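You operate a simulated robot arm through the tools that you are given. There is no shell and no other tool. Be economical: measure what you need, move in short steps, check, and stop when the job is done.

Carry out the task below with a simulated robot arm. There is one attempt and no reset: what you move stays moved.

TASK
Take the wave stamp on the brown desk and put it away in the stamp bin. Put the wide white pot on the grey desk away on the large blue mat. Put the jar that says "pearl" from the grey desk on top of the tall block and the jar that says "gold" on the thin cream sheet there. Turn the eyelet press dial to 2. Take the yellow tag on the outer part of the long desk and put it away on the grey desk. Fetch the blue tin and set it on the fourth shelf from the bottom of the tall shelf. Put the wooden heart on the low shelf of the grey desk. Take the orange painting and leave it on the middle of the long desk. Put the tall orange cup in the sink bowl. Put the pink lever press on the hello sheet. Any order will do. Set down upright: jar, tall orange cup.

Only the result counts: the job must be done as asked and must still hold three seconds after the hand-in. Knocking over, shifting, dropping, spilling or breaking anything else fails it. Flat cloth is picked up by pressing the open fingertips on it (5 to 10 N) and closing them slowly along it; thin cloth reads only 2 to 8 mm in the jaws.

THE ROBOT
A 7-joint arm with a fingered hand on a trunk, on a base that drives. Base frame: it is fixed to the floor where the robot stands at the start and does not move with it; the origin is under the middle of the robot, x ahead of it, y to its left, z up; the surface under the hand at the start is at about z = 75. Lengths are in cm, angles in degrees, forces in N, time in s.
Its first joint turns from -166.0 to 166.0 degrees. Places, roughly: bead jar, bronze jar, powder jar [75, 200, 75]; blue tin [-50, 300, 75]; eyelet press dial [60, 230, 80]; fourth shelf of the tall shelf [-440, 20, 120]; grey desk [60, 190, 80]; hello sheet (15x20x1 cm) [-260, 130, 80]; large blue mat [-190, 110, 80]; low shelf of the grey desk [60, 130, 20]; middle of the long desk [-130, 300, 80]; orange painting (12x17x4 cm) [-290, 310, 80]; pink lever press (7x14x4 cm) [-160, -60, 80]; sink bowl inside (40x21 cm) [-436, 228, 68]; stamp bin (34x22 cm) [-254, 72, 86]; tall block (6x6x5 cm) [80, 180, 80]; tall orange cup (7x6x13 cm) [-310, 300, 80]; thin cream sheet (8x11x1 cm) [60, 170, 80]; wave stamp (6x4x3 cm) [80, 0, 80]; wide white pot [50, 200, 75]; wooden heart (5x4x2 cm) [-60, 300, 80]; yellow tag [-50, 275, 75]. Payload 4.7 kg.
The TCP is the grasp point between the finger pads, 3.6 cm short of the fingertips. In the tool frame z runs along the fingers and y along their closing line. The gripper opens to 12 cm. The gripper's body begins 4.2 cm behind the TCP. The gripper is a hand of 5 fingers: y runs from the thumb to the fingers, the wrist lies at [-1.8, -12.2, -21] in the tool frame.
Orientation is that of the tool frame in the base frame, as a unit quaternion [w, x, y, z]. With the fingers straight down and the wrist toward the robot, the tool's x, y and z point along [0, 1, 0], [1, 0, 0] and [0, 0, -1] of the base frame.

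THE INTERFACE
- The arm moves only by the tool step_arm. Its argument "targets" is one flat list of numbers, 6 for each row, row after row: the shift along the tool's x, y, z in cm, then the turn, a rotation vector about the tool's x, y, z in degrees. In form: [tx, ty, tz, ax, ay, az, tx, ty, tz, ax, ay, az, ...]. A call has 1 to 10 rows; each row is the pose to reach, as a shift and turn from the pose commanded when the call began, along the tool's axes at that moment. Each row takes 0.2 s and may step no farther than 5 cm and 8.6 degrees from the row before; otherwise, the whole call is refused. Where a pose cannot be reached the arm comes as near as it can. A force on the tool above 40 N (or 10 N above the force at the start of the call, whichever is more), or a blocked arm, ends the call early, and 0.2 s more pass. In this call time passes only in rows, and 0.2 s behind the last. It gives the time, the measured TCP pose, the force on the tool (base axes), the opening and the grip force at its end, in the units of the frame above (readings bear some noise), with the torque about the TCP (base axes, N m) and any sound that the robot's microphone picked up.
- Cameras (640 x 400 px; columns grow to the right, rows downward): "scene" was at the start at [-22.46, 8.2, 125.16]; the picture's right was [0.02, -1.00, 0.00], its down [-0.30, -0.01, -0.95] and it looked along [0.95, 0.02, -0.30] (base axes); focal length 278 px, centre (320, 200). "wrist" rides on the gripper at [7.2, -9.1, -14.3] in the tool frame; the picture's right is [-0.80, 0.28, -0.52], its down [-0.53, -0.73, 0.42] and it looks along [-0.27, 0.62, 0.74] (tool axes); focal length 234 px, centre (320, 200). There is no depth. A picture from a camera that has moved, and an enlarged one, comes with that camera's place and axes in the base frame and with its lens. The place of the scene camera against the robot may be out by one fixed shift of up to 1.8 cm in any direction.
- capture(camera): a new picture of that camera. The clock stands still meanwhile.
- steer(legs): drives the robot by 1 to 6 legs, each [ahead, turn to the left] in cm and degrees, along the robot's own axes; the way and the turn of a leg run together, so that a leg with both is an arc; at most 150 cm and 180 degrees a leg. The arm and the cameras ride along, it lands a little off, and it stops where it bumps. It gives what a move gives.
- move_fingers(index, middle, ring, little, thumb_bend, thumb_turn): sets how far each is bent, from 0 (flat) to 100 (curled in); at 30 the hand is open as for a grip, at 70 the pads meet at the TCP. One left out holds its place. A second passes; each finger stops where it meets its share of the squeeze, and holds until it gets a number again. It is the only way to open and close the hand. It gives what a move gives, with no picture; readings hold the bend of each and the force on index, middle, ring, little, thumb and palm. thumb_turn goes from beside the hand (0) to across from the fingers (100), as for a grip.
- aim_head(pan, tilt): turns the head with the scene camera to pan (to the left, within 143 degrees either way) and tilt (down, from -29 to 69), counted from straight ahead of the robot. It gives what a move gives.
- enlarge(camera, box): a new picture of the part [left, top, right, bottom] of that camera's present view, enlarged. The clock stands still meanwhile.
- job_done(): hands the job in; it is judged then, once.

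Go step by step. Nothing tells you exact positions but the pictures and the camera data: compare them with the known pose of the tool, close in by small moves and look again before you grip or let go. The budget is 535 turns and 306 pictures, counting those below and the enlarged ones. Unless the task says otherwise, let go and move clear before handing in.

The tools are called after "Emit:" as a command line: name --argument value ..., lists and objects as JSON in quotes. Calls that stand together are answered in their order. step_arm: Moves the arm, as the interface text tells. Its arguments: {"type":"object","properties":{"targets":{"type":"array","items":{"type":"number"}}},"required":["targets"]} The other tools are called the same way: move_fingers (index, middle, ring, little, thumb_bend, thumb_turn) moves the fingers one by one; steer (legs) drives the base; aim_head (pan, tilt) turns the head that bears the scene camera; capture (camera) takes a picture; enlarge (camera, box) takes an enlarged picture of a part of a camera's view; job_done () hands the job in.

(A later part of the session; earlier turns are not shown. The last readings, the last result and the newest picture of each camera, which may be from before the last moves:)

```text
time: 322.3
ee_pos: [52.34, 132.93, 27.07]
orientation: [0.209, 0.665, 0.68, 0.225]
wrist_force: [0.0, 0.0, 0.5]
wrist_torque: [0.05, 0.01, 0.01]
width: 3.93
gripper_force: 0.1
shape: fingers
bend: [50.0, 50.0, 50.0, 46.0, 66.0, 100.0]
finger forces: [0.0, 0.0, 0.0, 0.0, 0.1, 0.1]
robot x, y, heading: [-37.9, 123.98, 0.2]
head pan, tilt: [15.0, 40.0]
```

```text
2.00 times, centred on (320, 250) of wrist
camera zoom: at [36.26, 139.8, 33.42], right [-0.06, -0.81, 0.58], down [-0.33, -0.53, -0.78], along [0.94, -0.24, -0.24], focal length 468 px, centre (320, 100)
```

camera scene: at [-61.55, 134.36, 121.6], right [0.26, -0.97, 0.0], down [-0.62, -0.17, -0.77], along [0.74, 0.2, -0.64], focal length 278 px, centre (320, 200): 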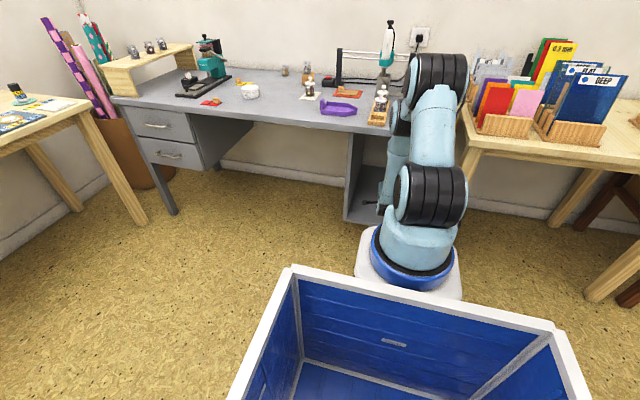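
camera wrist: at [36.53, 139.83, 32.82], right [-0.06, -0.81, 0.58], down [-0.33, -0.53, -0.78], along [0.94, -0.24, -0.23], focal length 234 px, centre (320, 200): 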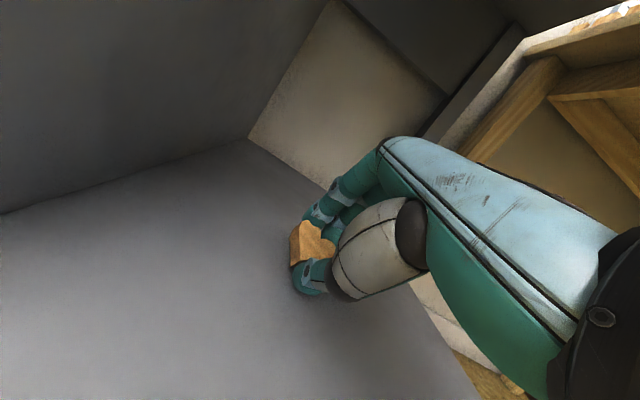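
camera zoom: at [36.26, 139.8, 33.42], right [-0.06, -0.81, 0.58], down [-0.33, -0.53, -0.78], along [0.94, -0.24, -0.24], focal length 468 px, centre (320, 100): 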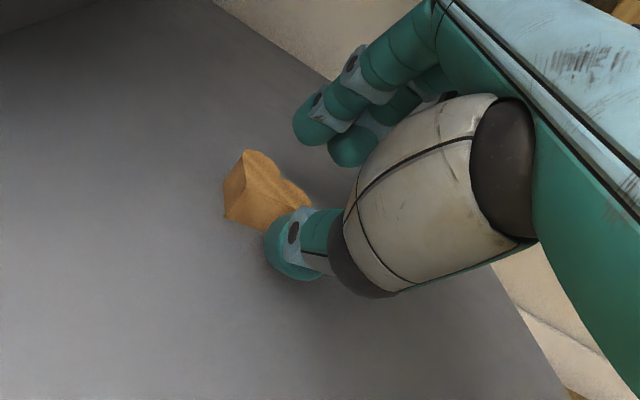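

The heart has slipped off onto the shelf. I retract straight back.

Emit:
step_arm --targets '[0, -3, -2.4, 0, 0, 0, 0, -6.3, -4.9, 0, 0, 0, 0, -9.6, -7.4, 0, 0, 0, 0, -12.5, -10.5, 0, 0, 0]'

Emit:
capture --camera "wrist"

```text
time: 323.3
ee_pos: [36.11, 132.3, 28.06]
orientation: [0.21, 0.664, 0.681, 0.227]
wrist_force: [0.7, 0.3, 0.3]
wrist_torque: [-0.01, 0.02, -0.01]
width: 3.91
gripper_force: 0.1
shape: fingers
bend: [50.0, 50.0, 50.0, 46.0, 66.0, 100.0]
finger forces: [0.0, 0.0, 0.0, 0.0, 0.1, 0.0]
robot x, y, heading: [-37.68, 124.28, -0.1]
head pan, tilt: [15.0, 40.0]
```

```text
151 pictures are left
camera wrist: at [20.07, 139.25, 34.38], right [-0.06, -0.81, 0.58], down [-0.33, -0.53, -0.78], along [0.94, -0.24, -0.24], focal length 234 px, centre (320, 200)
```

wrist: 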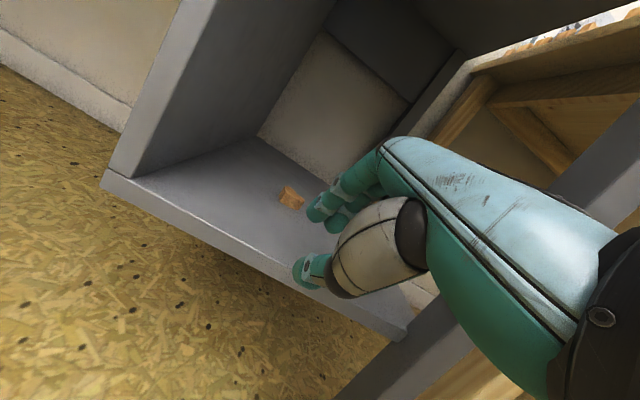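

The heart lies on the low shelf. I withdraw and raise the arm.

Emit:
step_arm --targets '[0, -3.3, -2.3, 0, 0, 0, 0, -6.6, -4.6, 0, 0, 0, 0, -9.9, -6.9, 0, 0, 0, 0, -13.1, -9.1, 0, 0, 0, 0, -10.4, -13, 0, 0, 0, 0, -7.6, -17, 0, 0, 0, 0, -4.9, -20.9, 0, 0, 0, 0, -2.2, -24.8, 0, 0, 0, 0, 0.5, -28.7, 0, 0, 0, 0, 3.2, -32.6, 0, 0, 0]'

Emit:
step_arm --targets '[0, 2.74, -3.94, 0, 0, 0, 0, 5.5, -7.9, 4, 0, 0, 0, 8.2, -11.8, 8, 0, 0, 0, 11, -15.8, 12, 0, 0, 0, 13.7, -19.7, 16, 0, 0, 0, 16.4, -23.6, 20, 0, 0, 0, 19.2, -27.6, 24, 0, 0, 0, 21.9, -31.5, 28, 0, 0, 0, 24.7, -35.5, 32, 0, 0, 0, 27.4, -39.4, 36, 0, 0]'

Emit:
capture --camera "wrist"

```text
time: 325.7
ee_pos: [22.36, 132.87, 57.88]
orientation: [0.221, 0.66, 0.671, 0.255]
wrist_force: [-0.6, -0.6, -0.3]
wrist_torque: [-0.01, -0.01, -0.01]
width: 3.94
gripper_force: 0.1
shape: fingers
bend: [50.0, 50.0, 50.0, 46.0, 66.0, 100.0]
finger forces: [0.0, 0.1, 0.1, 0.0, 0.0, 0.1]
robot x, y, heading: [-37.87, 123.91, 0.1]
head pan, tilt: [15.0, 40.0]
stopped in row 10: the arm was blocked; the commanded pose is now the measured one
```

```text
time: 327.9
ee_pos: [22.98, 134.12, 100.69]
orientation: [0.012, 0.697, 0.716, 0.039]
wrist_force: [0.9, 0.4, -0.1]
wrist_torque: [0.04, 0.03, -0.06]
width: 3.92
gripper_force: 0.0
shape: fingers
bend: [50.0, 50.0, 50.0, 46.0, 66.0, 100.0]
finger forces: [0.0, 0.1, 0.1, 0.1, 0.0, 0.0]
out of reach, approached as far as the arm can: row 9, 10
robot x, y, heading: [-37.87, 124.26, -0.1]
head pan, tilt: [15.0, 40.0]
```

```text
150 pictures are left
camera wrist: at [12.66, 140.68, 114.49], right [0.26, -0.82, 0.52], down [-0.69, -0.53, -0.5], along [0.68, -0.22, -0.7], focal length 234 px, centre (320, 200)
```

wrist: 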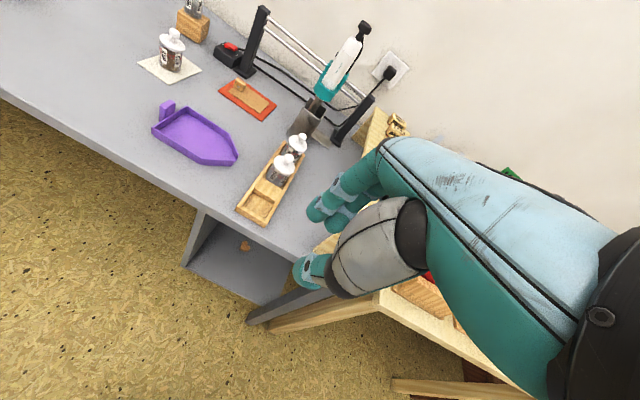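

The heart is on the shelf. I level the hand and drive back up to the pot.

Emit:
step_arm --targets '[0, 1, -3, 2, -1, 0, 0, 2, -6, 4, -2, 0, 0, 2, -10, 4.2, -2.1, 0]'

Emit:
steer --legs '[[0, 90], [72, 0], [0, -90], [28, 0]]'

Emit:
capture --camera "wrist"

```text
time: 328.7
ee_pos: [26.03, 135.92, 103.5]
orientation: [-0.003, 0.698, 0.716, -0.006]
wrist_force: [-2.2, -0.5, 1.6]
wrist_torque: [0.04, -0.05, -0.02]
width: 3.94
gripper_force: 0.0
shape: fingers
bend: [50.0, 50.0, 50.0, 46.0, 66.0, 100.0]
finger forces: [0.0, 0.1, 0.0, 0.0, 0.1, 0.0]
out of reach, approached as far as the arm can: row 1, 2, 3
robot x, y, heading: [-38.0, 124.01, 0.0]
head pan, tilt: [15.0, 40.0]
```

```text
time: 341.8
ee_pos: [53.63, 205.87, 103.48]
orientation: [-0.003, 0.706, 0.708, -0.006]
wrist_force: [-0.1, 0.3, 0.4]
wrist_torque: [0.01, 0.01, -0.02]
width: 3.9
gripper_force: 0.1
shape: fingers
bend: [50.0, 50.0, 50.0, 46.0, 66.0, 100.0]
finger forces: [0.0, 0.1, 0.0, 0.1, 0.0, 0.0]
robot x, y, heading: [-10.71, 195.58, -1.0]
head pan, tilt: [15.0, 40.0]
```

```text
149 pictures are left
camera wrist: at [44.58, 213.31, 117.9], right [0.29, -0.8, 0.52], down [-0.74, -0.54, -0.41], along [0.61, -0.27, -0.74], focal length 234 px, centre (320, 200)
```

wrist: 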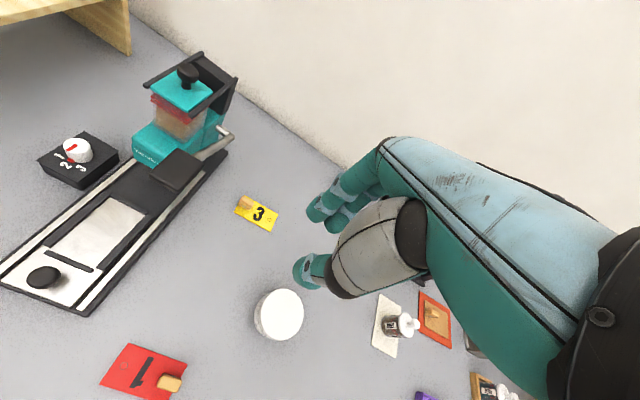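

The pot is near [51.8, 198.7]. I open the hand and move over it; also zoom to measure it.

Emit:
move_fingers --index 30 --middle 30 --ring 30 --little 30 --thumb_bend 30

Emit:
step_arm --targets '[-3.6, -0.9, 0, 0, 0, 0, -7.2, -1.8, 0, 0, 0, 0]'

Emit:
enlarge --camera "wrist" --box '[180, 200, 380, 380]'

Emit:
enlarge --camera "wrist" --box '[0, 100, 120, 200]'

```text
time: 342.8
ee_pos: [53.56, 205.86, 103.41]
orientation: [-0.003, 0.706, 0.708, -0.006]
wrist_force: [-0.1, 0.7, -0.5]
wrist_torque: [-0.01, 0.02, 0.0]
width: 12.18
gripper_force: 0.0
shape: fingers
bend: [30.0, 30.0, 30.0, 30.0, 30.0, 98.0]
finger forces: [0.0, 0.0, 0.1, 0.0, 0.0, 0.0]
robot x, y, heading: [-10.62, 195.68, -1.3]
head pan, tilt: [15.0, 40.0]
```

```text
time: 343.4
ee_pos: [53.6, 205.87, 103.45]
orientation: [-0.003, 0.706, 0.708, -0.006]
wrist_force: [0.8, 0.5, 0.0]
wrist_torque: [0.02, 0.01, 0.01]
width: 12.19
gripper_force: 0.1
shape: fingers
bend: [30.0, 30.0, 30.0, 30.0, 30.0, 98.0]
finger forces: [0.1, 0.0, 0.0, 0.0, 0.0, 0.0]
out of reach, approached as far as the arm can: row 1, 2
robot x, y, heading: [-10.42, 195.87, -1.5]
head pan, tilt: [15.0, 40.0]
```

```text
2.22 times, centred on (280, 290) of wrist
camera zoom: at [44.58, 213.31, 117.9], right [0.29, -0.8, 0.52], down [-0.74, -0.54, -0.41], along [0.61, -0.27, -0.74], focal length 520 px, centre (409, 0)
```

zoom: 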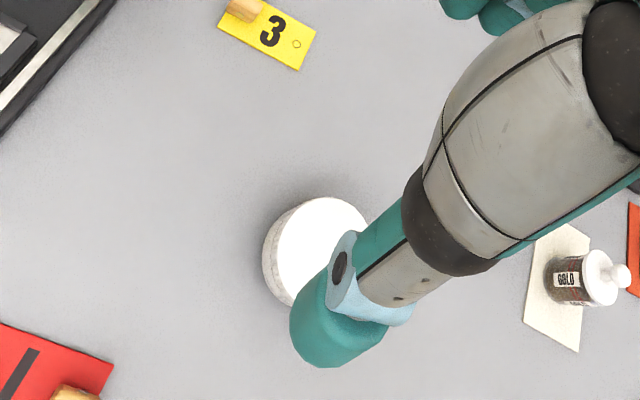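

```text
4.00 times, centred on (60, 150) of wrist
camera zoom: at [44.58, 213.31, 117.9], right [0.29, -0.8, 0.52], down [-0.74, -0.54, -0.41], along [0.61, -0.27, -0.74], focal length 937 px, centre (1360, 400)
```

zoom: 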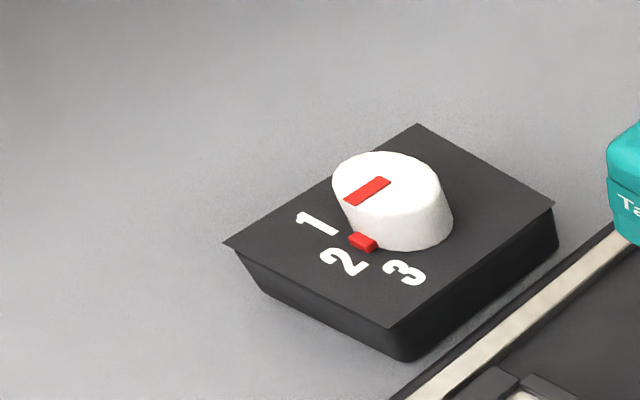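

The dial still shows 2. The arm seems at a joint limit; I try moving it outward to free it.

Emit:
step_arm --targets '[0, 4, 0, 0, 0, 0, 0, 8, 0, 0, 0, 0]'

Emit:
capture --camera "scene"

```text
time: 344.0
ee_pos: [59.87, 206.34, 102.35]
orientation: [0.0, 0.708, 0.706, -0.006]
wrist_force: [0.2, -0.8, -1.0]
wrist_torque: [0.01, 0.0, -0.01]
width: 12.2
gripper_force: 0.0
shape: fingers
bend: [30.0, 30.0, 30.0, 30.0, 30.0, 98.0]
finger forces: [0.0, 0.1, 0.0, 0.0, 0.1, 0.1]
out of reach, approached as far as the arm can: row 1, 2
robot x, y, heading: [-10.71, 195.62, -1.0]
head pan, tilt: [15.0, 40.0]
```

```text
146 pictures are left
camera scene: at [-34.12, 206.3, 121.6], right [0.24, -0.97, 0.0], down [-0.62, -0.15, -0.77], along [0.74, 0.18, -0.64], focal length 278 px, centre (320, 200)
```

scene: 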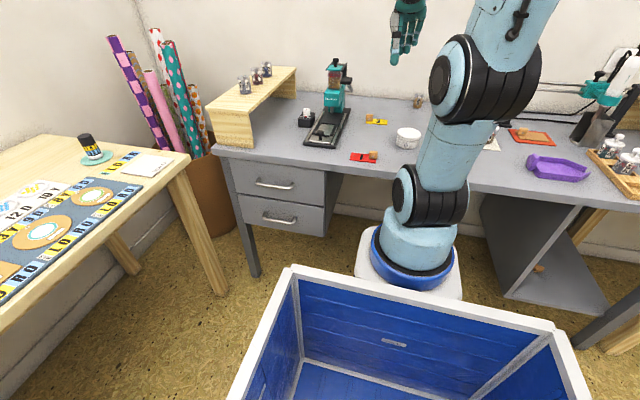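

Emit:
step_arm --targets '[0, 0, 0, 0, 0, 5, 0, 0, 0, 0, 0, 10, 0, 0, 0, 0, 0, 15]'

Emit:
step_arm --targets '[-2, 0, 0, 0, 0, 0, -4, 0, 0, 0, 0, 0, -6, 0, 0, 0, 0, 0]'

```text
time: 344.8
ee_pos: [59.78, 206.48, 102.15]
orientation: [-0.002, 0.793, 0.61, -0.005]
wrist_force: [-0.3, -0.1, -1.2]
wrist_torque: [-0.01, 0.0, -0.02]
width: 12.21
gripper_force: 0.0
shape: fingers
bend: [30.0, 30.0, 30.0, 30.0, 30.0, 98.0]
finger forces: [0.1, 0.1, 0.0, 0.0, 0.0, 0.0]
robot x, y, heading: [-10.86, 195.47, -1.1]
head pan, tilt: [15.0, 40.0]
```

```text
time: 345.6
ee_pos: [58.14, 200.6, 102.2]
orientation: [-0.003, 0.792, 0.611, -0.005]
wrist_force: [-0.4, 0.4, -1.0]
wrist_torque: [0.01, 0.04, -0.02]
width: 12.23
gripper_force: 0.0
shape: fingers
bend: [30.0, 30.0, 30.0, 30.0, 30.0, 98.0]
finger forces: [0.0, 0.0, 0.0, 0.0, 0.1, 0.0]
robot x, y, heading: [-10.97, 195.52, -1.3]
head pan, tilt: [15.0, 40.0]
```

Turning the hand clockwise frees it. The pot is round, so this yaw is fine. I move above it.

Emit:
step_arm --targets '[-1.6, -2.7, 0, 0, 0, 0, -3.2, -5.4, 0, 0, 0, 0, -3.2, -5.4, 4, 0, 0, 0, -3.2, -5.4, 8, 0, 0, 0]'

Emit:
capture --camera "wrist"

```text
time: 346.6
ee_pos: [51.79, 198.81, 94.33]
orientation: [-0.003, 0.793, 0.61, -0.005]
wrist_force: [0.7, 0.6, -0.4]
wrist_torque: [0.01, 0.02, 0.04]
width: 12.19
gripper_force: 0.2
shape: fingers
bend: [30.0, 30.0, 30.0, 30.0, 30.0, 98.0]
finger forces: [0.0, 0.1, 0.0, 0.0, 0.0, 0.0]
robot x, y, heading: [-10.74, 195.73, -1.1]
head pan, tilt: [15.0, 40.0]
```

```text
145 pictures are left
camera wrist: at [45.02, 208.32, 108.61], right [0.07, -0.85, 0.53], down [-0.85, -0.33, -0.41], along [0.52, -0.42, -0.74], focal length 234 px, centre (320, 200)
```

wrist: 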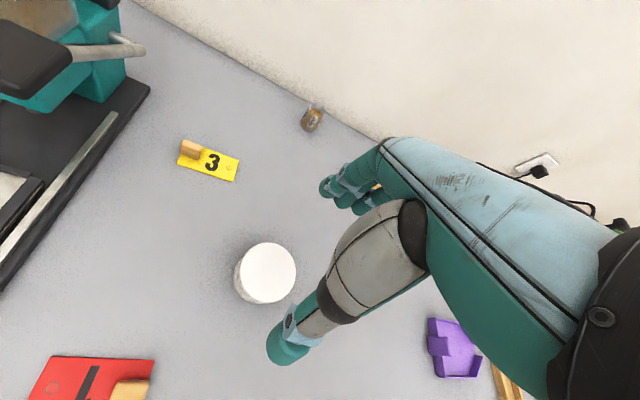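

Centred. I lower around the pot.

Emit:
step_arm --targets '[0.1, 0.3, 4, 0, 0, 0, 0.1, 0.3, 8, 0, 0, 0, 0.1, 0.3, 11, 0, 0, 0, 0.1, 0.3, 14, 0, 0, 0]'

Emit:
capture --camera "wrist"

```text
time: 347.6
ee_pos: [52.31, 198.79, 80.02]
orientation: [-0.003, 0.793, 0.61, -0.005]
wrist_force: [-0.4, -0.4, 0.7]
wrist_torque: [0.01, 0.03, 0.01]
width: 12.22
gripper_force: 0.1
shape: fingers
bend: [30.0, 30.0, 30.0, 30.0, 30.0, 98.0]
finger forces: [0.1, 0.1, 0.0, 0.0, 0.0, 0.0]
robot x, y, heading: [-11.24, 195.53, -1.0]
head pan, tilt: [15.0, 40.0]
```

```text
144 pictures are left
camera wrist: at [45.38, 208.32, 94.34], right [0.07, -0.85, 0.53], down [-0.85, -0.33, -0.41], along [0.52, -0.42, -0.74], focal length 234 px, centre (320, 200)
```

wrist: 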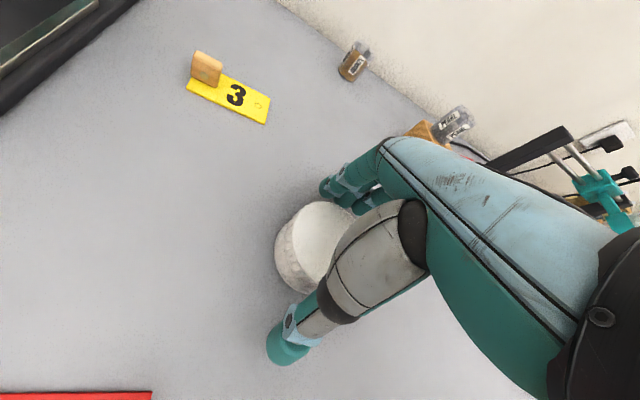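

Emit:
move_fingers --index 50 --middle 50 --ring 50 --little 46 --thumb_bend 50

Emit:
enlarge --camera "wrist" --box '[200, 150, 440, 350]'

```text
time: 348.6
ee_pos: [52.21, 198.8, 79.95]
orientation: [-0.002, 0.793, 0.609, -0.005]
wrist_force: [0.5, -0.3, 0.0]
wrist_torque: [-0.02, -0.04, -0.02]
width: 7.09
gripper_force: 4.4
shape: fingers
bend: [48.0, 48.0, 50.0, 46.0, 47.0, 100.0]
finger forces: [2.2, 2.3, 0.0, 0.1, 4.2, 0.0]
robot x, y, heading: [-10.7, 195.66, -1.3]
head pan, tilt: [15.0, 40.0]
```

```text
2.00 times, centred on (320, 250) of wrist
camera zoom: at [45.4, 208.32, 94.36], right [0.07, -0.85, 0.53], down [-0.85, -0.33, -0.41], along [0.52, -0.42, -0.74], focal length 468 px, centre (320, 100)
```

zoom: 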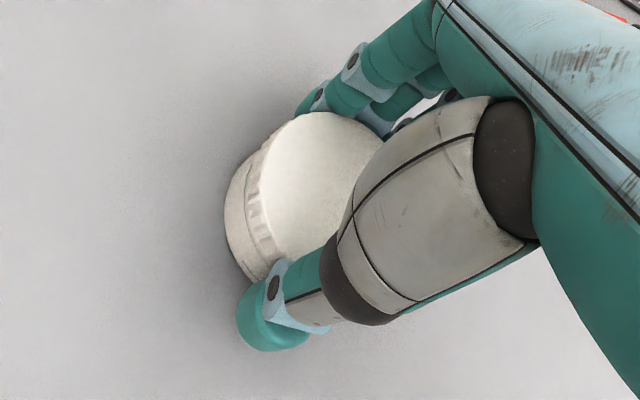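

Gripped evenly at 7.1 cm. I tighten and lift.

Emit:
move_fingers --index 56 --middle 56 --ring 56 --little 52 --thumb_bend 56

Emit:
step_arm --targets '[0, 0, -1, 0, 0, 0, 0, 0, -4, 0, 0, 0, 0, 0, -9, 0, 0, 0, 0, 0, -14, 0, 0, 0, 0, 0, -19, 0, 0, 0, 0, 0, -24, 0, 0, 0, 0, 0, -29, 0, 0, 0, 0, 0, -32, 0, 0, 0]'

Emit:
capture --camera "wrist"

```text
time: 349.6
ee_pos: [52.24, 198.74, 80.05]
orientation: [-0.002, 0.793, 0.609, -0.005]
wrist_force: [0.8, -0.2, 2.1]
wrist_torque: [-0.09, -0.15, 0.0]
width: 6.86
gripper_force: 13.0
shape: fingers
bend: [50.0, 50.0, 55.0, 52.0, 48.0, 100.0]
finger forces: [5.7, 6.6, 0.9, 0.0, 13.2, 0.0]
robot x, y, heading: [-10.87, 195.49, -1.0]
head pan, tilt: [15.0, 40.0]
```

```text
time: 351.4
ee_pos: [52.61, 199.04, 112.16]
orientation: [-0.003, 0.793, 0.61, -0.007]
wrist_force: [0.3, -0.1, -1.9]
wrist_torque: [0.03, 0.02, 0.0]
width: 6.83
gripper_force: 12.7
shape: fingers
bend: [50.0, 51.0, 55.0, 52.0, 49.0, 100.0]
finger forces: [5.6, 6.1, 0.9, 0.0, 12.7, 0.0]
robot x, y, heading: [-10.92, 195.62, -0.9]
head pan, tilt: [15.0, 40.0]
```

```text
142 pictures are left
camera wrist: at [45.84, 208.58, 126.62], right [0.07, -0.85, 0.53], down [-0.85, -0.33, -0.41], along [0.52, -0.42, -0.74], focal length 234 px, centre (320, 200)
```

wrist: 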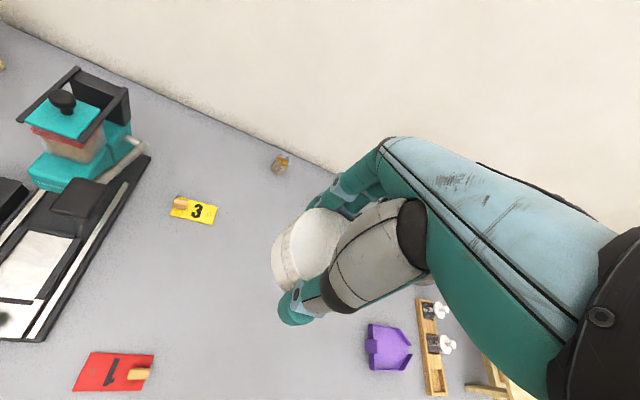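

The pot is held level. I reverse along the corridor to the blue mat's side of the big table and turn to face it.

Emit:
steer --legs '[[-150, 0], [-36, 0], [0, -89]]'

Emit:
aim_head --pan 0 --tilt 35

Emit:
capture --camera "scene"

Emit:
capture --camera "wrist"

```text
time: 364.5
ee_pos: [-191.81, 136.4, 112.19]
orientation: [-0.005, 0.994, -0.11, -0.003]
wrist_force: [0.5, 0.0, -1.4]
wrist_torque: [-0.01, 0.01, -0.01]
width: 6.79
gripper_force: 12.2
shape: fingers
bend: [50.0, 51.0, 55.0, 52.0, 49.0, 100.0]
finger forces: [5.4, 5.9, 0.8, 0.0, 12.1, 0.1]
robot x, y, heading: [-197.49, 199.5, -88.8]
head pan, tilt: [15.0, 40.0]
```

```text
time: 365.3
ee_pos: [-191.87, 136.43, 112.29]
orientation: [-0.006, 0.994, -0.11, -0.003]
wrist_force: [-0.6, 0.0, -1.2]
wrist_torque: [-0.03, 0.01, 0.02]
width: 6.76
gripper_force: 12.5
shape: fingers
bend: [50.0, 51.0, 55.0, 52.0, 49.0, 100.0]
finger forces: [5.3, 6.0, 0.8, 0.1, 12.2, 0.0]
robot x, y, heading: [-197.69, 199.87, -88.8]
head pan, tilt: [0.0, 35.0]
```

```text
141 pictures are left
camera scene: at [-188.93, 223.96, 122.35], right [-1.0, -0.02, 0.0], down [-0.01, 0.57, -0.82], along [0.02, -0.82, -0.57], focal length 278 px, centre (320, 200)
```

scene: 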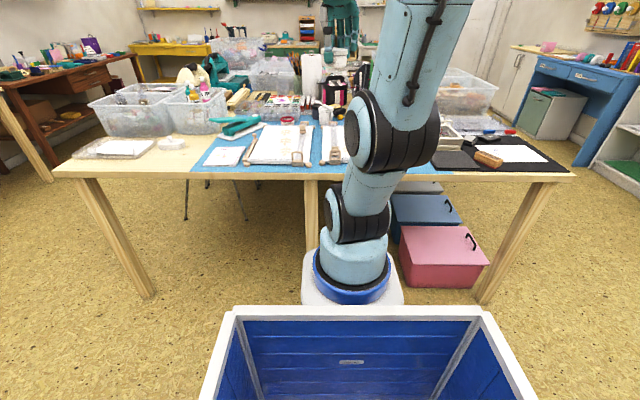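

```text
140 pictures are left
camera wrist: at [-182.72, 143.71, 126.61], right [-0.84, -0.1, 0.53], down [-0.36, 0.84, -0.41], along [-0.4, -0.54, -0.74], focal length 234 px, centre (320, 200)
```

wrist: 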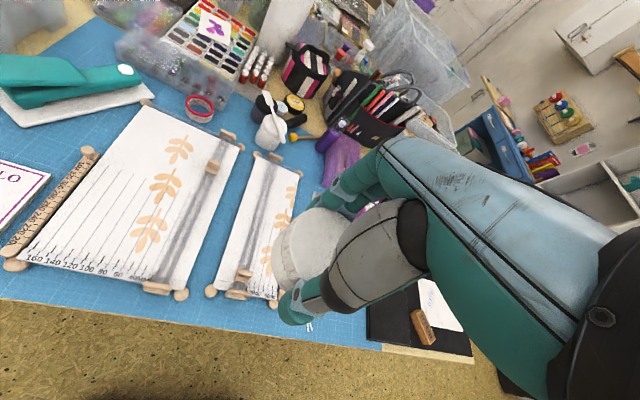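

I look closer at the mat for a free spot.

Emit:
enlarge --camera "scene" --box '[170, 60, 360, 190]'

Emit:
enlarge --camera "wrist" --box '[0, 0, 300, 200]'

```text
3.08 times, centred on (265, 125) of scene
camera zoom: at [-188.93, 223.96, 122.35], right [-1.0, -0.02, 0.0], down [-0.01, 0.57, -0.82], along [0.02, -0.82, -0.57], focal length 855 px, centre (489, 431)
```

zoom: 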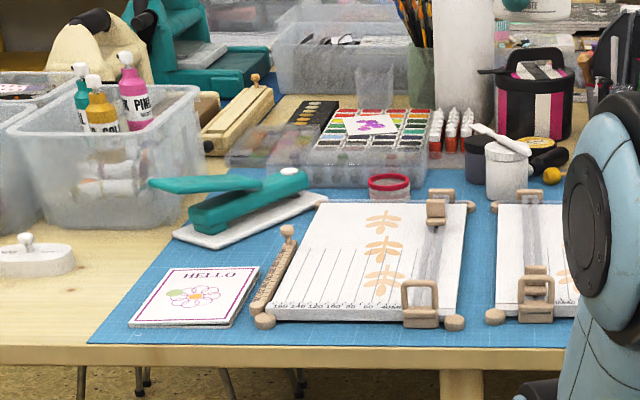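

```text
2.00 times, centred on (150, 100) of wrist
camera zoom: at [-182.72, 143.71, 126.61], right [-0.84, -0.1, 0.53], down [-0.36, 0.84, -0.41], along [-0.4, -0.54, -0.74], focal length 468 px, centre (660, 400)
```

zoom: 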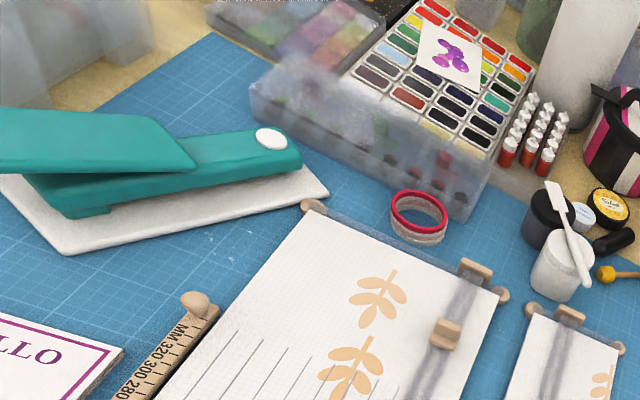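

The strip around x ≈ -220, y ≈ 128 looked free earlier but is hidden by the hand. I swing the hand west to view it.

Emit:
step_arm --targets '[-4.6, 1, 0, 0, 0, 0, -9.2, 2, 0, 0, 0, 0, -13.8, 3, 0, 0, 0, 0, -18.4, 4, 0, 0, 0, 0, -23, 5, 0, 0, 0, 0, -27.6, 6, 0, 0, 0, 0, -32.2, 7, 0, 0, 0, 0, -36.8, 8, 0, 0, 0, 0, -41.4, 9, 0, 0, 0, 0]'

Emit:
capture --camera "wrist"

```text
time: 367.3
ee_pos: [-208.09, 133.64, 103.09]
orientation: [-0.005, 0.989, -0.114, -0.096]
wrist_force: [-0.8, 0.2, 0.7]
wrist_torque: [-0.13, -0.05, 0.02]
width: 6.75
gripper_force: 12.1
shape: fingers
bend: [51.0, 51.0, 55.0, 52.0, 49.0, 100.0]
finger forces: [5.6, 5.6, 1.1, 0.0, 12.2, 0.0]
out of reach, approached as far as the arm can: row 1, 2, 3, 4, 5, 6, 7, 8, 9
robot x, y, heading: [-197.66, 199.57, -89.0]
head pan, tilt: [0.0, 35.0]
```

```text
137 pictures are left
camera wrist: at [-196.52, 140.63, 115.64], right [-0.73, -0.11, 0.67], down [-0.42, 0.85, -0.32], along [-0.53, -0.52, -0.67], focal length 234 px, centre (320, 200)
```

wrist: 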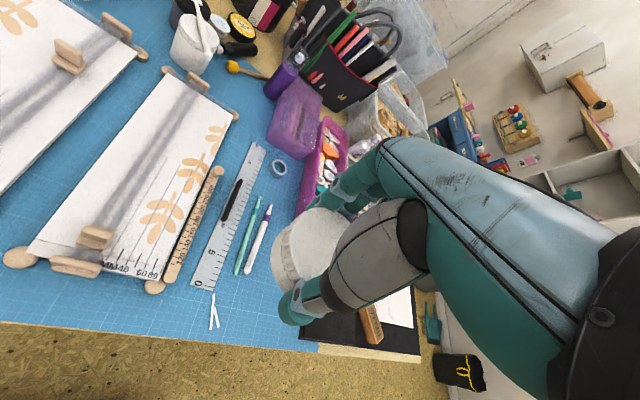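

The hand tilted because of the wrist limit. I level it again while turning it clockwise and raising it.

Emit:
step_arm --targets '[0, 0, -2, 0, 2.75, 5, 0, 0, -4, 0, 5.5, 10, 0, 0, -6, 0, 8.2, 15, 0, 0, -8, 0, 11, 20]'

Emit:
capture --camera "wrist"

```text
time: 368.3
ee_pos: [-206.3, 132.79, 110.66]
orientation: [0.021, 0.959, -0.284, 0.0]
wrist_force: [0.2, 0.3, -1.3]
wrist_torque: [0.02, -0.01, 0.01]
width: 6.72
gripper_force: 12.5
shape: fingers
bend: [51.0, 51.0, 55.0, 52.0, 49.0, 100.0]
finger forces: [5.6, 5.7, 1.1, 0.0, 12.1, 0.0]
robot x, y, heading: [-197.7, 199.7, -89.2]
head pan, tilt: [0.0, 35.0]
```

```text
136 pictures are left
camera wrist: at [-194.95, 137.38, 124.55], right [-0.82, 0.23, 0.53], down [-0.05, 0.89, -0.46], along [-0.57, -0.41, -0.71], focal length 234 px, centre (320, 200)
```

wrist: 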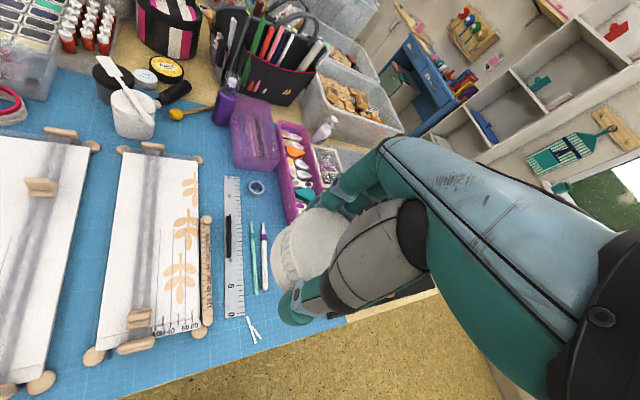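

The free patch is about x -226..-216, y 115..140. To reach it with a straight hand I reposition the robot further west.

Emit:
steer --legs '[[0, -90], [58, 0], [0, 89], [13, 0]]'

Emit:
step_arm --targets '[0, 0, 0, 0, 0, 0]'

```text
time: 380.1
ee_pos: [-269.06, 122.44, 110.58]
orientation: [0.022, 0.948, -0.317, -0.002]
wrist_force: [0.1, -0.8, -0.3]
wrist_torque: [-0.01, -0.04, 0.02]
width: 6.64
gripper_force: 10.3
shape: fingers
bend: [51.0, 52.0, 55.0, 52.0, 50.0, 100.0]
finger forces: [5.0, 5.1, 0.9, 0.1, 10.7, 0.1]
robot x, y, heading: [-256.2, 188.63, -92.8]
head pan, tilt: [0.0, 35.0]
```

```text
time: 380.6
ee_pos: [-269.28, 122.49, 110.47]
orientation: [0.022, 0.948, -0.317, -0.001]
wrist_force: [0.1, -0.2, -2.9]
wrist_torque: [-0.03, 0.0, -0.01]
width: 6.63
gripper_force: 11.0
shape: fingers
bend: [51.0, 52.0, 55.0, 52.0, 50.0, 100.0]
finger forces: [4.9, 5.2, 0.8, 0.0, 10.7, 0.0]
robot x, y, heading: [-256.55, 188.42, -93.1]
head pan, tilt: [0.0, 35.0]
```

Emit:
step_arm --targets '[3.4, -3.4, 0, 0.2, 0, -3.7, 6.9, -6.8, 0, 0.5, 0, -7.4, 10.3, -10.2, 0, 0.7, 0, -11.1, 13.8, -13.6, 0, 1, 0, -14.8, 17.2, -17, 0, 1.2, 0, -18.5, 20.6, -20.4, 0, 1.4, 0, -22.2, 24.1, -23.8, 0, 1.7, 0, -25.9, 27.5, -27.2, 0, 1.9, 0, -29.6, 31, -30.6, 0, 2.2, 0, -33.3, 34.4, -34, 0, 2.4, 0, -37]'

Emit:
capture --camera "wrist"

Emit:
capture --camera "scene"

```text
time: 382.8
ee_pos: [-221.08, 129.0, 109.55]
orientation: [0.001, 1.0, 0.001, -0.002]
wrist_force: [-0.9, 0.3, -0.5]
wrist_torque: [0.02, -0.06, 0.0]
width: 6.61
gripper_force: 10.5
shape: fingers
bend: [51.0, 52.0, 55.0, 52.0, 50.0, 100.0]
finger forces: [4.9, 5.2, 0.9, 0.0, 10.6, 0.0]
robot x, y, heading: [-256.21, 188.54, -93.1]
head pan, tilt: [0.0, 35.0]
```

```text
135 pictures are left
camera wrist: at [-213.78, 138.39, 123.8], right [-0.8, -0.28, 0.53], down [-0.53, 0.73, -0.42], along [-0.27, -0.62, -0.74], focal length 234 px, centre (320, 200)
```

wrist: 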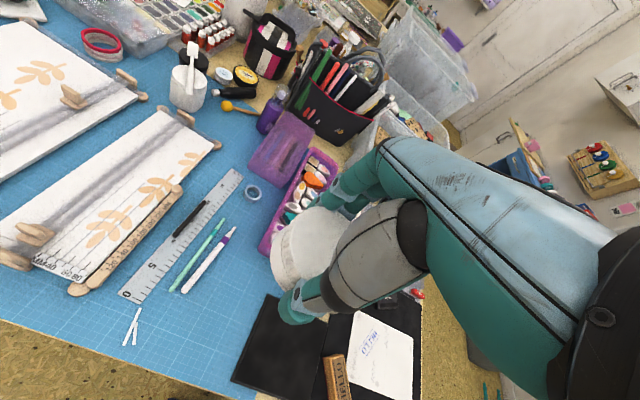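

```text
134 pictures are left
camera scene: at [-245.64, 212.24, 122.35], right [-1.0, 0.05, 0.0], down [0.03, 0.57, -0.82], along [-0.04, -0.82, -0.57], focal length 278 px, centre (320, 200)
```

scene: 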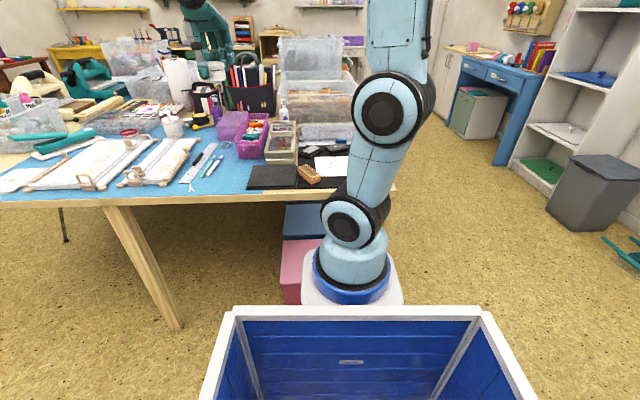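

The free patch between pens, tray and black pad is centred near [-221.5, 131.5]. I lower the pot there.

Emit:
step_arm --targets '[-0.4, -2.5, 3, 0, 0, 0, -0.4, -2.5, 8, 0, 0, 0, -0.4, -2.5, 13, 0, 0, 0, -0.4, -2.5, 18, 0, 0, 0, -0.4, -2.5, 22, 0, 0, 0]'

Emit:
capture --camera "wrist"

```text
time: 383.9
ee_pos: [-221.48, 131.69, 87.47]
orientation: [0.0, 1.0, 0.001, -0.001]
wrist_force: [-1.1, 0.3, -1.3]
wrist_torque: [-0.01, 0.0, 0.01]
width: 6.59
gripper_force: 11.1
shape: fingers
bend: [51.0, 52.0, 55.0, 52.0, 50.0, 100.0]
finger forces: [4.9, 4.9, 0.9, 0.1, 10.4, 0.1]
robot x, y, heading: [-256.25, 188.58, -92.7]
head pan, tilt: [0.0, 35.0]
```

```text
133 pictures are left
camera wrist: at [-214.25, 140.98, 101.7], right [-0.8, -0.28, 0.53], down [-0.53, 0.73, -0.42], along [-0.27, -0.62, -0.74], focal length 234 px, centre (320, 200)
```

wrist: 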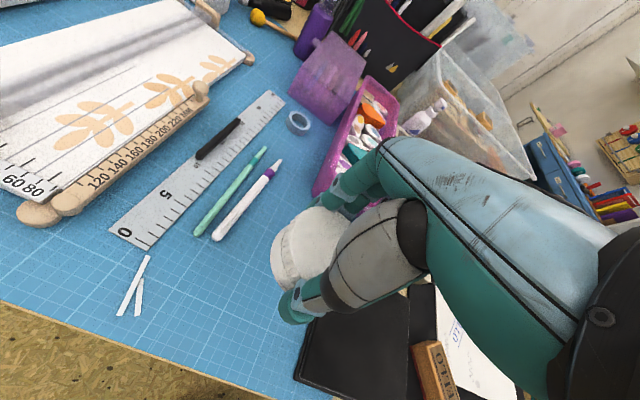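

Emit:
step_arm --targets '[0, 0, 3, 0, 0, 0, 0, 0, 6, 0, 0, 0, 0, 0, 6.6, 0, 0, 0]'

Emit:
step_arm --targets '[0, 0, 0.4, 0, 0, 0, 0, 0, 0.8, 0, 0, 0]'

Emit:
capture --camera "wrist"

```text
time: 384.8
ee_pos: [-221.55, 131.73, 80.78]
orientation: [0.002, 1.0, 0.001, -0.002]
wrist_force: [-0.1, 0.0, -0.7]
wrist_torque: [0.04, 0.0, 0.01]
width: 6.61
gripper_force: 10.9
shape: fingers
bend: [51.0, 52.0, 55.0, 52.0, 50.0, 100.0]
finger forces: [5.0, 4.9, 0.9, 0.0, 10.5, 0.1]
robot x, y, heading: [-256.32, 188.58, -93.3]
head pan, tilt: [0.0, 35.0]
```

```text
time: 385.4
ee_pos: [-221.55, 131.61, 80.12]
orientation: [0.002, 1.0, 0.001, -0.001]
wrist_force: [0.6, 2.0, 9.5]
wrist_torque: [-0.28, 0.09, -0.01]
width: 6.58
gripper_force: 13.1
shape: fingers
bend: [51.0, 52.0, 56.0, 52.0, 50.0, 100.0]
finger forces: [4.9, 6.3, 0.8, 0.0, 13.7, 0.1]
robot x, y, heading: [-256.12, 188.64, -92.8]
head pan, tilt: [0.0, 35.0]
```

```text
132 pictures are left
camera wrist: at [-214.32, 140.87, 94.43], right [-0.8, -0.28, 0.53], down [-0.53, 0.73, -0.43], along [-0.27, -0.62, -0.74], focal length 234 px, centre (320, 200)
```

wrist: 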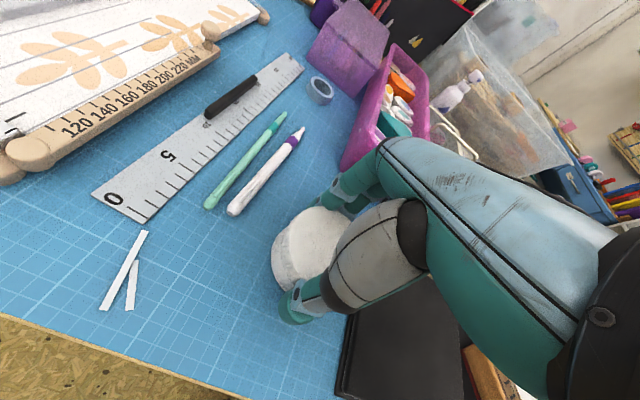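

On the mat. Release evenly, then rise.

Emit:
move_fingers --index 40 --middle 40 --ring 42 --little 40 --thumb_bend 38

Emit:
step_arm --targets '[0, 0, -3, 0, 0, 0, 0, 0, -7, 0, 0, 0, 0, 0, -12, 0, 0, 0, 0, 0, -17, 0, 0, 0, 0, 0, -22, 0, 0, 0, 0, 0, -27, 0, 0, 0, 0, 0, -31, 0, 0, 0]'

Emit:
capture --camera "wrist"

```text
time: 386.4
ee_pos: [-221.7, 131.59, 79.99]
orientation: [0.001, 1.0, 0.0, -0.002]
wrist_force: [0.2, -0.2, -0.4]
wrist_torque: [0.02, 0.03, 0.0]
width: 9.55
gripper_force: 0.1
shape: fingers
bend: [40.0, 40.0, 42.0, 40.0, 38.0, 99.0]
finger forces: [0.1, 0.0, 0.1, 0.1, 0.0, 0.1]
robot x, y, heading: [-255.88, 188.57, -93.1]
head pan, tilt: [0.0, 35.0]
```

```text
time: 387.9
ee_pos: [-221.72, 131.53, 111.08]
orientation: [0.0, 1.0, 0.001, -0.002]
wrist_force: [0.0, -0.1, -0.7]
wrist_torque: [0.01, 0.02, 0.01]
width: 9.54
gripper_force: 0.0
shape: fingers
bend: [40.0, 40.0, 42.0, 40.0, 38.0, 99.0]
finger forces: [0.0, 0.1, 0.0, 0.1, 0.0, 0.0]
robot x, y, heading: [-256.13, 188.87, -92.9]
head pan, tilt: [0.0, 35.0]
```

```text
131 pictures are left
camera wrist: at [-214.51, 140.83, 125.3], right [-0.8, -0.28, 0.53], down [-0.53, 0.73, -0.42], along [-0.27, -0.62, -0.74], focal length 234 px, centre (320, 200)
```

wrist: 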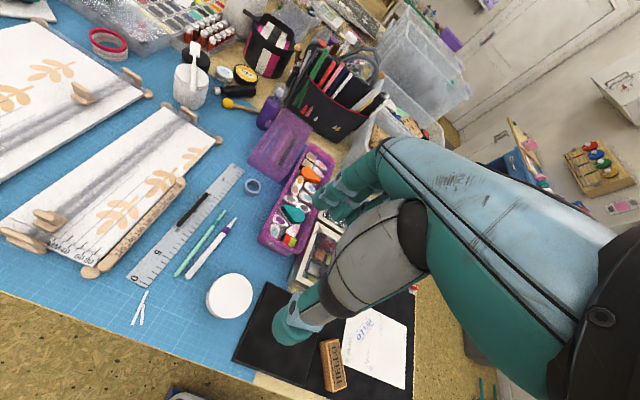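

The pot stands on the blue mat. Next the pink lever press on the far side; I drive round the west end to look.

Emit:
steer --legs '[[0, -87], [72, 0], [0, 90], [130, 0]]'

Emit:
aim_head --pan 15 --tilt 25

Emit:
capture --camera "scene"

```text
time: 405.5
ee_pos: [-296.76, 1.3, 111.02]
orientation: [0.001, 1.0, 0.014, -0.001]
wrist_force: [0.6, -1.1, -0.3]
wrist_torque: [-0.04, -0.02, 0.02]
width: 9.54
gripper_force: 0.1
shape: fingers
bend: [40.0, 40.0, 42.0, 40.0, 38.0, 99.0]
finger forces: [0.1, 0.1, 0.1, 0.0, 0.0, 0.1]
robot x, y, heading: [-332.47, 57.26, -91.2]
head pan, tilt: [0.0, 35.0]
```

```text
time: 406.3
ee_pos: [-296.62, 1.26, 110.97]
orientation: [0.001, 1.0, 0.014, -0.001]
wrist_force: [-0.2, -0.8, 0.4]
wrist_torque: [-0.02, 0.0, -0.03]
width: 9.59
gripper_force: 0.0
shape: fingers
bend: [40.0, 40.0, 42.0, 40.0, 38.0, 99.0]
finger forces: [0.0, 0.0, 0.1, 0.0, 0.0, 0.0]
robot x, y, heading: [-332.76, 57.47, -91.6]
head pan, tilt: [15.0, 25.0]
```

```text
130 pictures are left
camera scene: at [-320.31, 81.14, 123.92], right [-0.97, -0.23, 0.0], down [-0.1, 0.41, -0.91], along [0.21, -0.88, -0.42], focal length 278 px, centre (320, 200)
```

scene: 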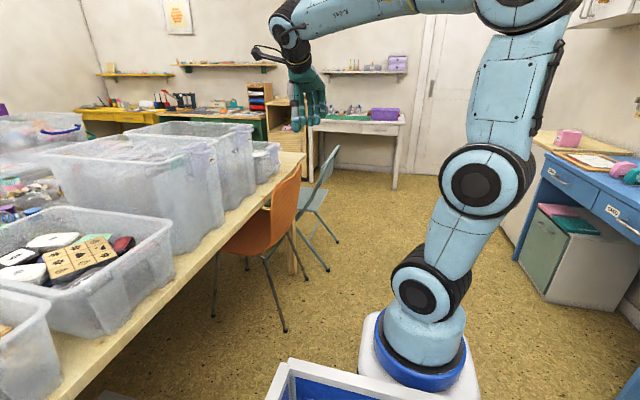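

Lane is clear along x ≈ -332. I continue past the chairs, then turn east along the table's far side.

Emit:
steer --legs '[[150, 1.5], [60, 0], [0, 90]]'

Emit:
aim_head --pan 15 --tilt 20

Emit:
capture --camera "scene"

```text
time: 420.6
ee_pos: [-279.12, -117.07, 111.01]
orientation: [0.003, 0.683, 0.73, 0.0]
wrist_force: [-1.0, -0.5, 0.6]
wrist_torque: [0.0, -0.03, 0.02]
width: 9.56
gripper_force: 0.1
shape: fingers
bend: [40.0, 40.0, 42.0, 40.0, 38.0, 99.0]
finger forces: [0.1, 0.0, 0.0, 0.1, 0.0, 0.0]
robot x, y, heading: [-333.69, -155.06, 0.8]
head pan, tilt: [15.0, 25.0]
```

```text
time: 421.3
ee_pos: [-279.0, -117.0, 110.93]
orientation: [0.002, 0.683, 0.73, -0.001]
wrist_force: [-0.2, 0.5, -0.3]
wrist_torque: [-0.03, 0.0, -0.01]
width: 9.54
gripper_force: 0.0
shape: fingers
bend: [40.0, 40.0, 42.0, 40.0, 38.0, 99.0]
finger forces: [0.0, 0.1, 0.1, 0.1, 0.1, 0.0]
robot x, y, heading: [-333.42, -155.36, 1.0]
head pan, tilt: [15.0, 20.0]
```

```text
129 pictures are left
camera scene: at [-356.68, -144.88, 124.73], right [0.27, -0.96, 0.0], down [-0.33, -0.09, -0.94], along [0.9, 0.26, -0.34], focal length 278 px, centre (320, 200)
```

scene: 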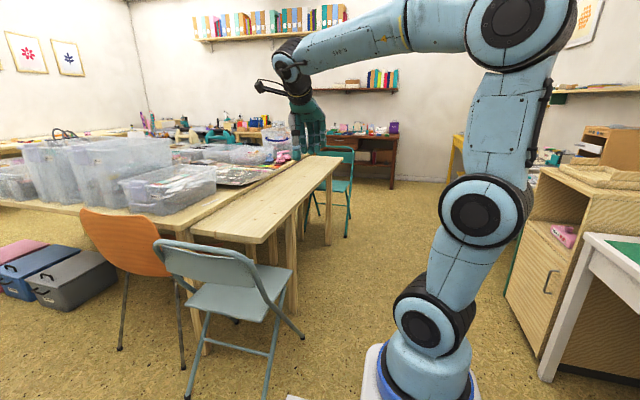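

The way is open; the press is further along the south side. I drive east and turn to face it.

Emit:
steer --legs '[[150, 0], [26, 0], [0, 89]]'

Emit:
aim_head --pan 0 --tilt 25

Emit:
capture --camera "scene"

Emit:
capture --camera "wrist"

```text
time: 434.1
ee_pos: [-193.34, -99.12, 111.04]
orientation: [0.002, -0.024, 1.0, 0.001]
wrist_force: [-0.9, 0.0, 0.1]
wrist_torque: [0.02, -0.02, 0.02]
width: 9.56
gripper_force: 0.0
shape: fingers
bend: [40.0, 40.0, 42.0, 40.0, 38.0, 99.0]
finger forces: [0.0, 0.0, 0.1, 0.1, 0.1, 0.0]
robot x, y, heading: [-156.65, -154.75, 89.6]
head pan, tilt: [15.0, 20.0]
```

```text
time: 434.8
ee_pos: [-193.32, -99.01, 110.99]
orientation: [0.002, -0.024, 1.0, 0.001]
wrist_force: [-0.1, 0.4, 0.1]
wrist_torque: [0.01, 0.01, -0.02]
width: 9.55
gripper_force: 0.2
shape: fingers
bend: [40.0, 40.0, 42.0, 40.0, 38.0, 99.0]
finger forces: [0.0, 0.0, 0.1, 0.1, 0.1, 0.0]
robot x, y, heading: [-156.37, -154.27, 89.7]
head pan, tilt: [0.0, 25.0]
```

```text
128 pictures are left
camera scene: at [-163.47, -178.21, 123.93], right [1.0, -0.01, 0.0], down [0.0, -0.42, -0.91], along [0.0, 0.91, -0.42], focal length 278 px, centre (320, 200)
```

scene: 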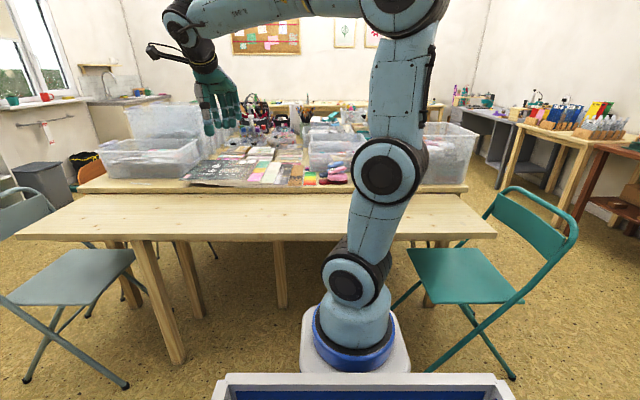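

```text
127 pictures are left
camera wrist: at [-200.26, -108.45, 125.29], right [0.79, 0.32, 0.53], down [0.57, -0.71, -0.42], along [0.24, 0.63, -0.74], focal length 234 px, centre (320, 200)
```

wrist: 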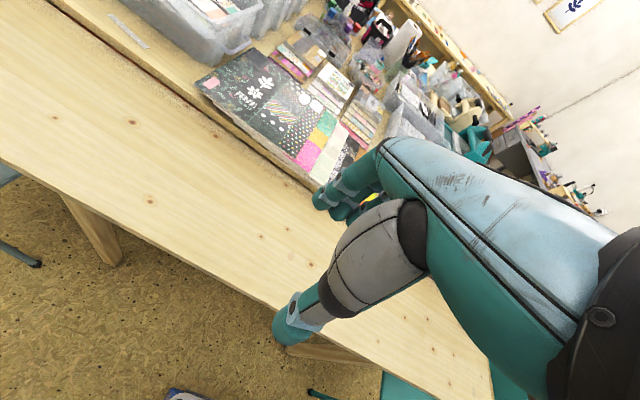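

Emit:
enlarge --camera "scene" --box '[180, 110, 400, 250]'

```text
2.86 times, centred on (290, 180) of scene
camera zoom: at [-163.47, -178.21, 123.93], right [1.0, -0.01, 0.0], down [0.0, -0.42, -0.91], along [0.0, 0.91, -0.42], focal length 794 px, centre (406, 257)
```

zoom: 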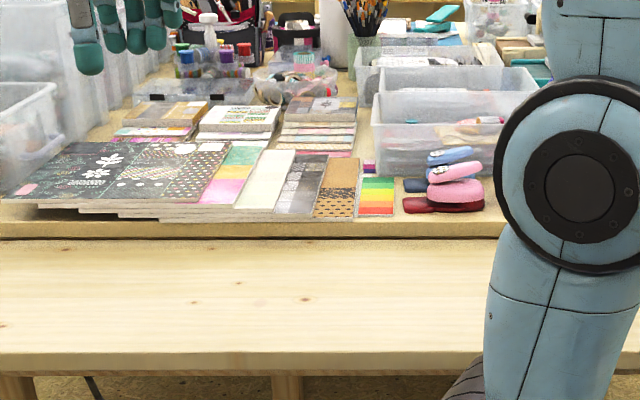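

The pink press is at about [-155, -56], with a blue one behind it. I drive 14 cm closer and bring the hand over, turning it slightly clockwise.

Emit:
steer --legs '[[14, 0]]'

Emit:
step_arm --targets '[-4.4, 0.6, 0, 0, 0, 2.5, -8.8, 1.3, 0, 0, 0, 5, -13.2, 2, 0, 0, 0, 7.5, -17.6, 2.6, 0, 0, 0, 10, -22, 3.3, 0, 0, 0, 12.5, -26.4, 4, 0, 0, 0, 15, -30.8, 4.6, 0, 0, 0, 17.5, -35.2, 5.3, 0, 0, 0, 20]'

Emit:
capture --camera "wrist"

```text
time: 436.2
ee_pos: [-193.11, -84.79, 110.88]
orientation: [0.002, -0.023, 1.0, 0.001]
wrist_force: [0.3, -0.8, 0.3]
wrist_torque: [-0.01, 0.0, 0.01]
width: 9.56
gripper_force: 0.0
shape: fingers
bend: [40.0, 40.0, 42.0, 40.0, 38.0, 99.0]
finger forces: [0.0, 0.1, 0.0, 0.0, 0.1, 0.0]
robot x, y, heading: [-156.51, -140.13, 89.7]
head pan, tilt: [0.0, 25.0]
```

```text
time: 438.0
ee_pos: [-157.91, -77.9, 111.17]
orientation: [0.002, 0.151, 0.988, 0.002]
wrist_force: [0.6, -0.4, 0.5]
wrist_torque: [-0.01, -0.01, -0.02]
width: 9.56
gripper_force: 0.1
shape: fingers
bend: [40.0, 40.0, 42.0, 40.0, 38.0, 99.0]
finger forces: [0.0, 0.0, 0.0, 0.0, 0.0, 0.1]
robot x, y, heading: [-156.21, -140.41, 89.5]
head pan, tilt: [0.0, 25.0]
```

```text
125 pictures are left
camera wrist: at [-167.79, -84.19, 125.43], right [0.85, 0.02, 0.53], down [0.29, -0.86, -0.43], along [0.44, 0.51, -0.73], focal length 234 px, centre (320, 200)
```

wrist: 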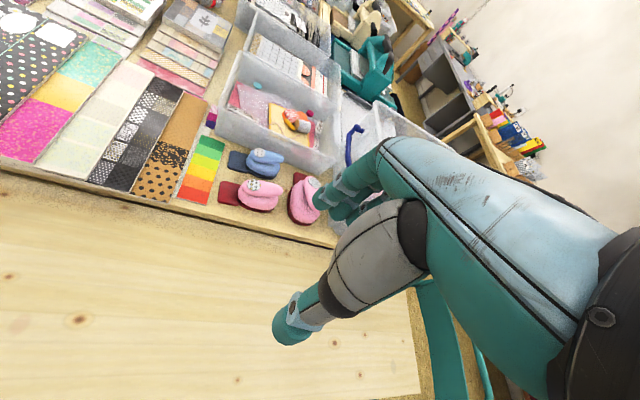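

Emit:
enlarge --camera "wrist" --box '[190, 100, 390, 250]'

```text
2.67 times, centred on (290, 175) of wrist
camera zoom: at [-167.79, -84.19, 125.43], right [0.85, 0.02, 0.53], down [0.29, -0.86, -0.43], along [0.44, 0.51, -0.73], focal length 624 px, centre (400, 267)
```

zoom: 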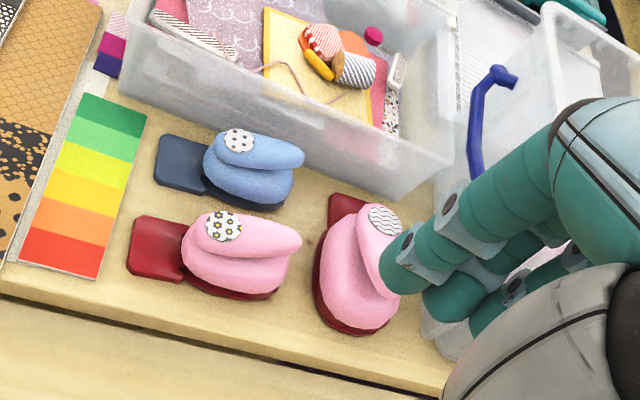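

There are two pink presses; the one at [-157.8, -55.5] (flower label) matches the given place. First I check the arm posture, since wrist yaw is limited.

Emit:
capture --camera "scene"

```text
123 pictures are left
camera scene: at [-163.39, -163.98, 123.93], right [1.0, -0.01, 0.0], down [0.0, -0.42, -0.91], along [0.01, 0.91, -0.42], focal length 278 px, centre (320, 200)
```

scene: 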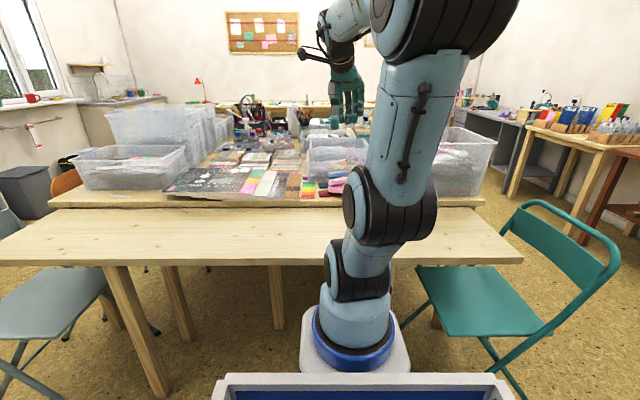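

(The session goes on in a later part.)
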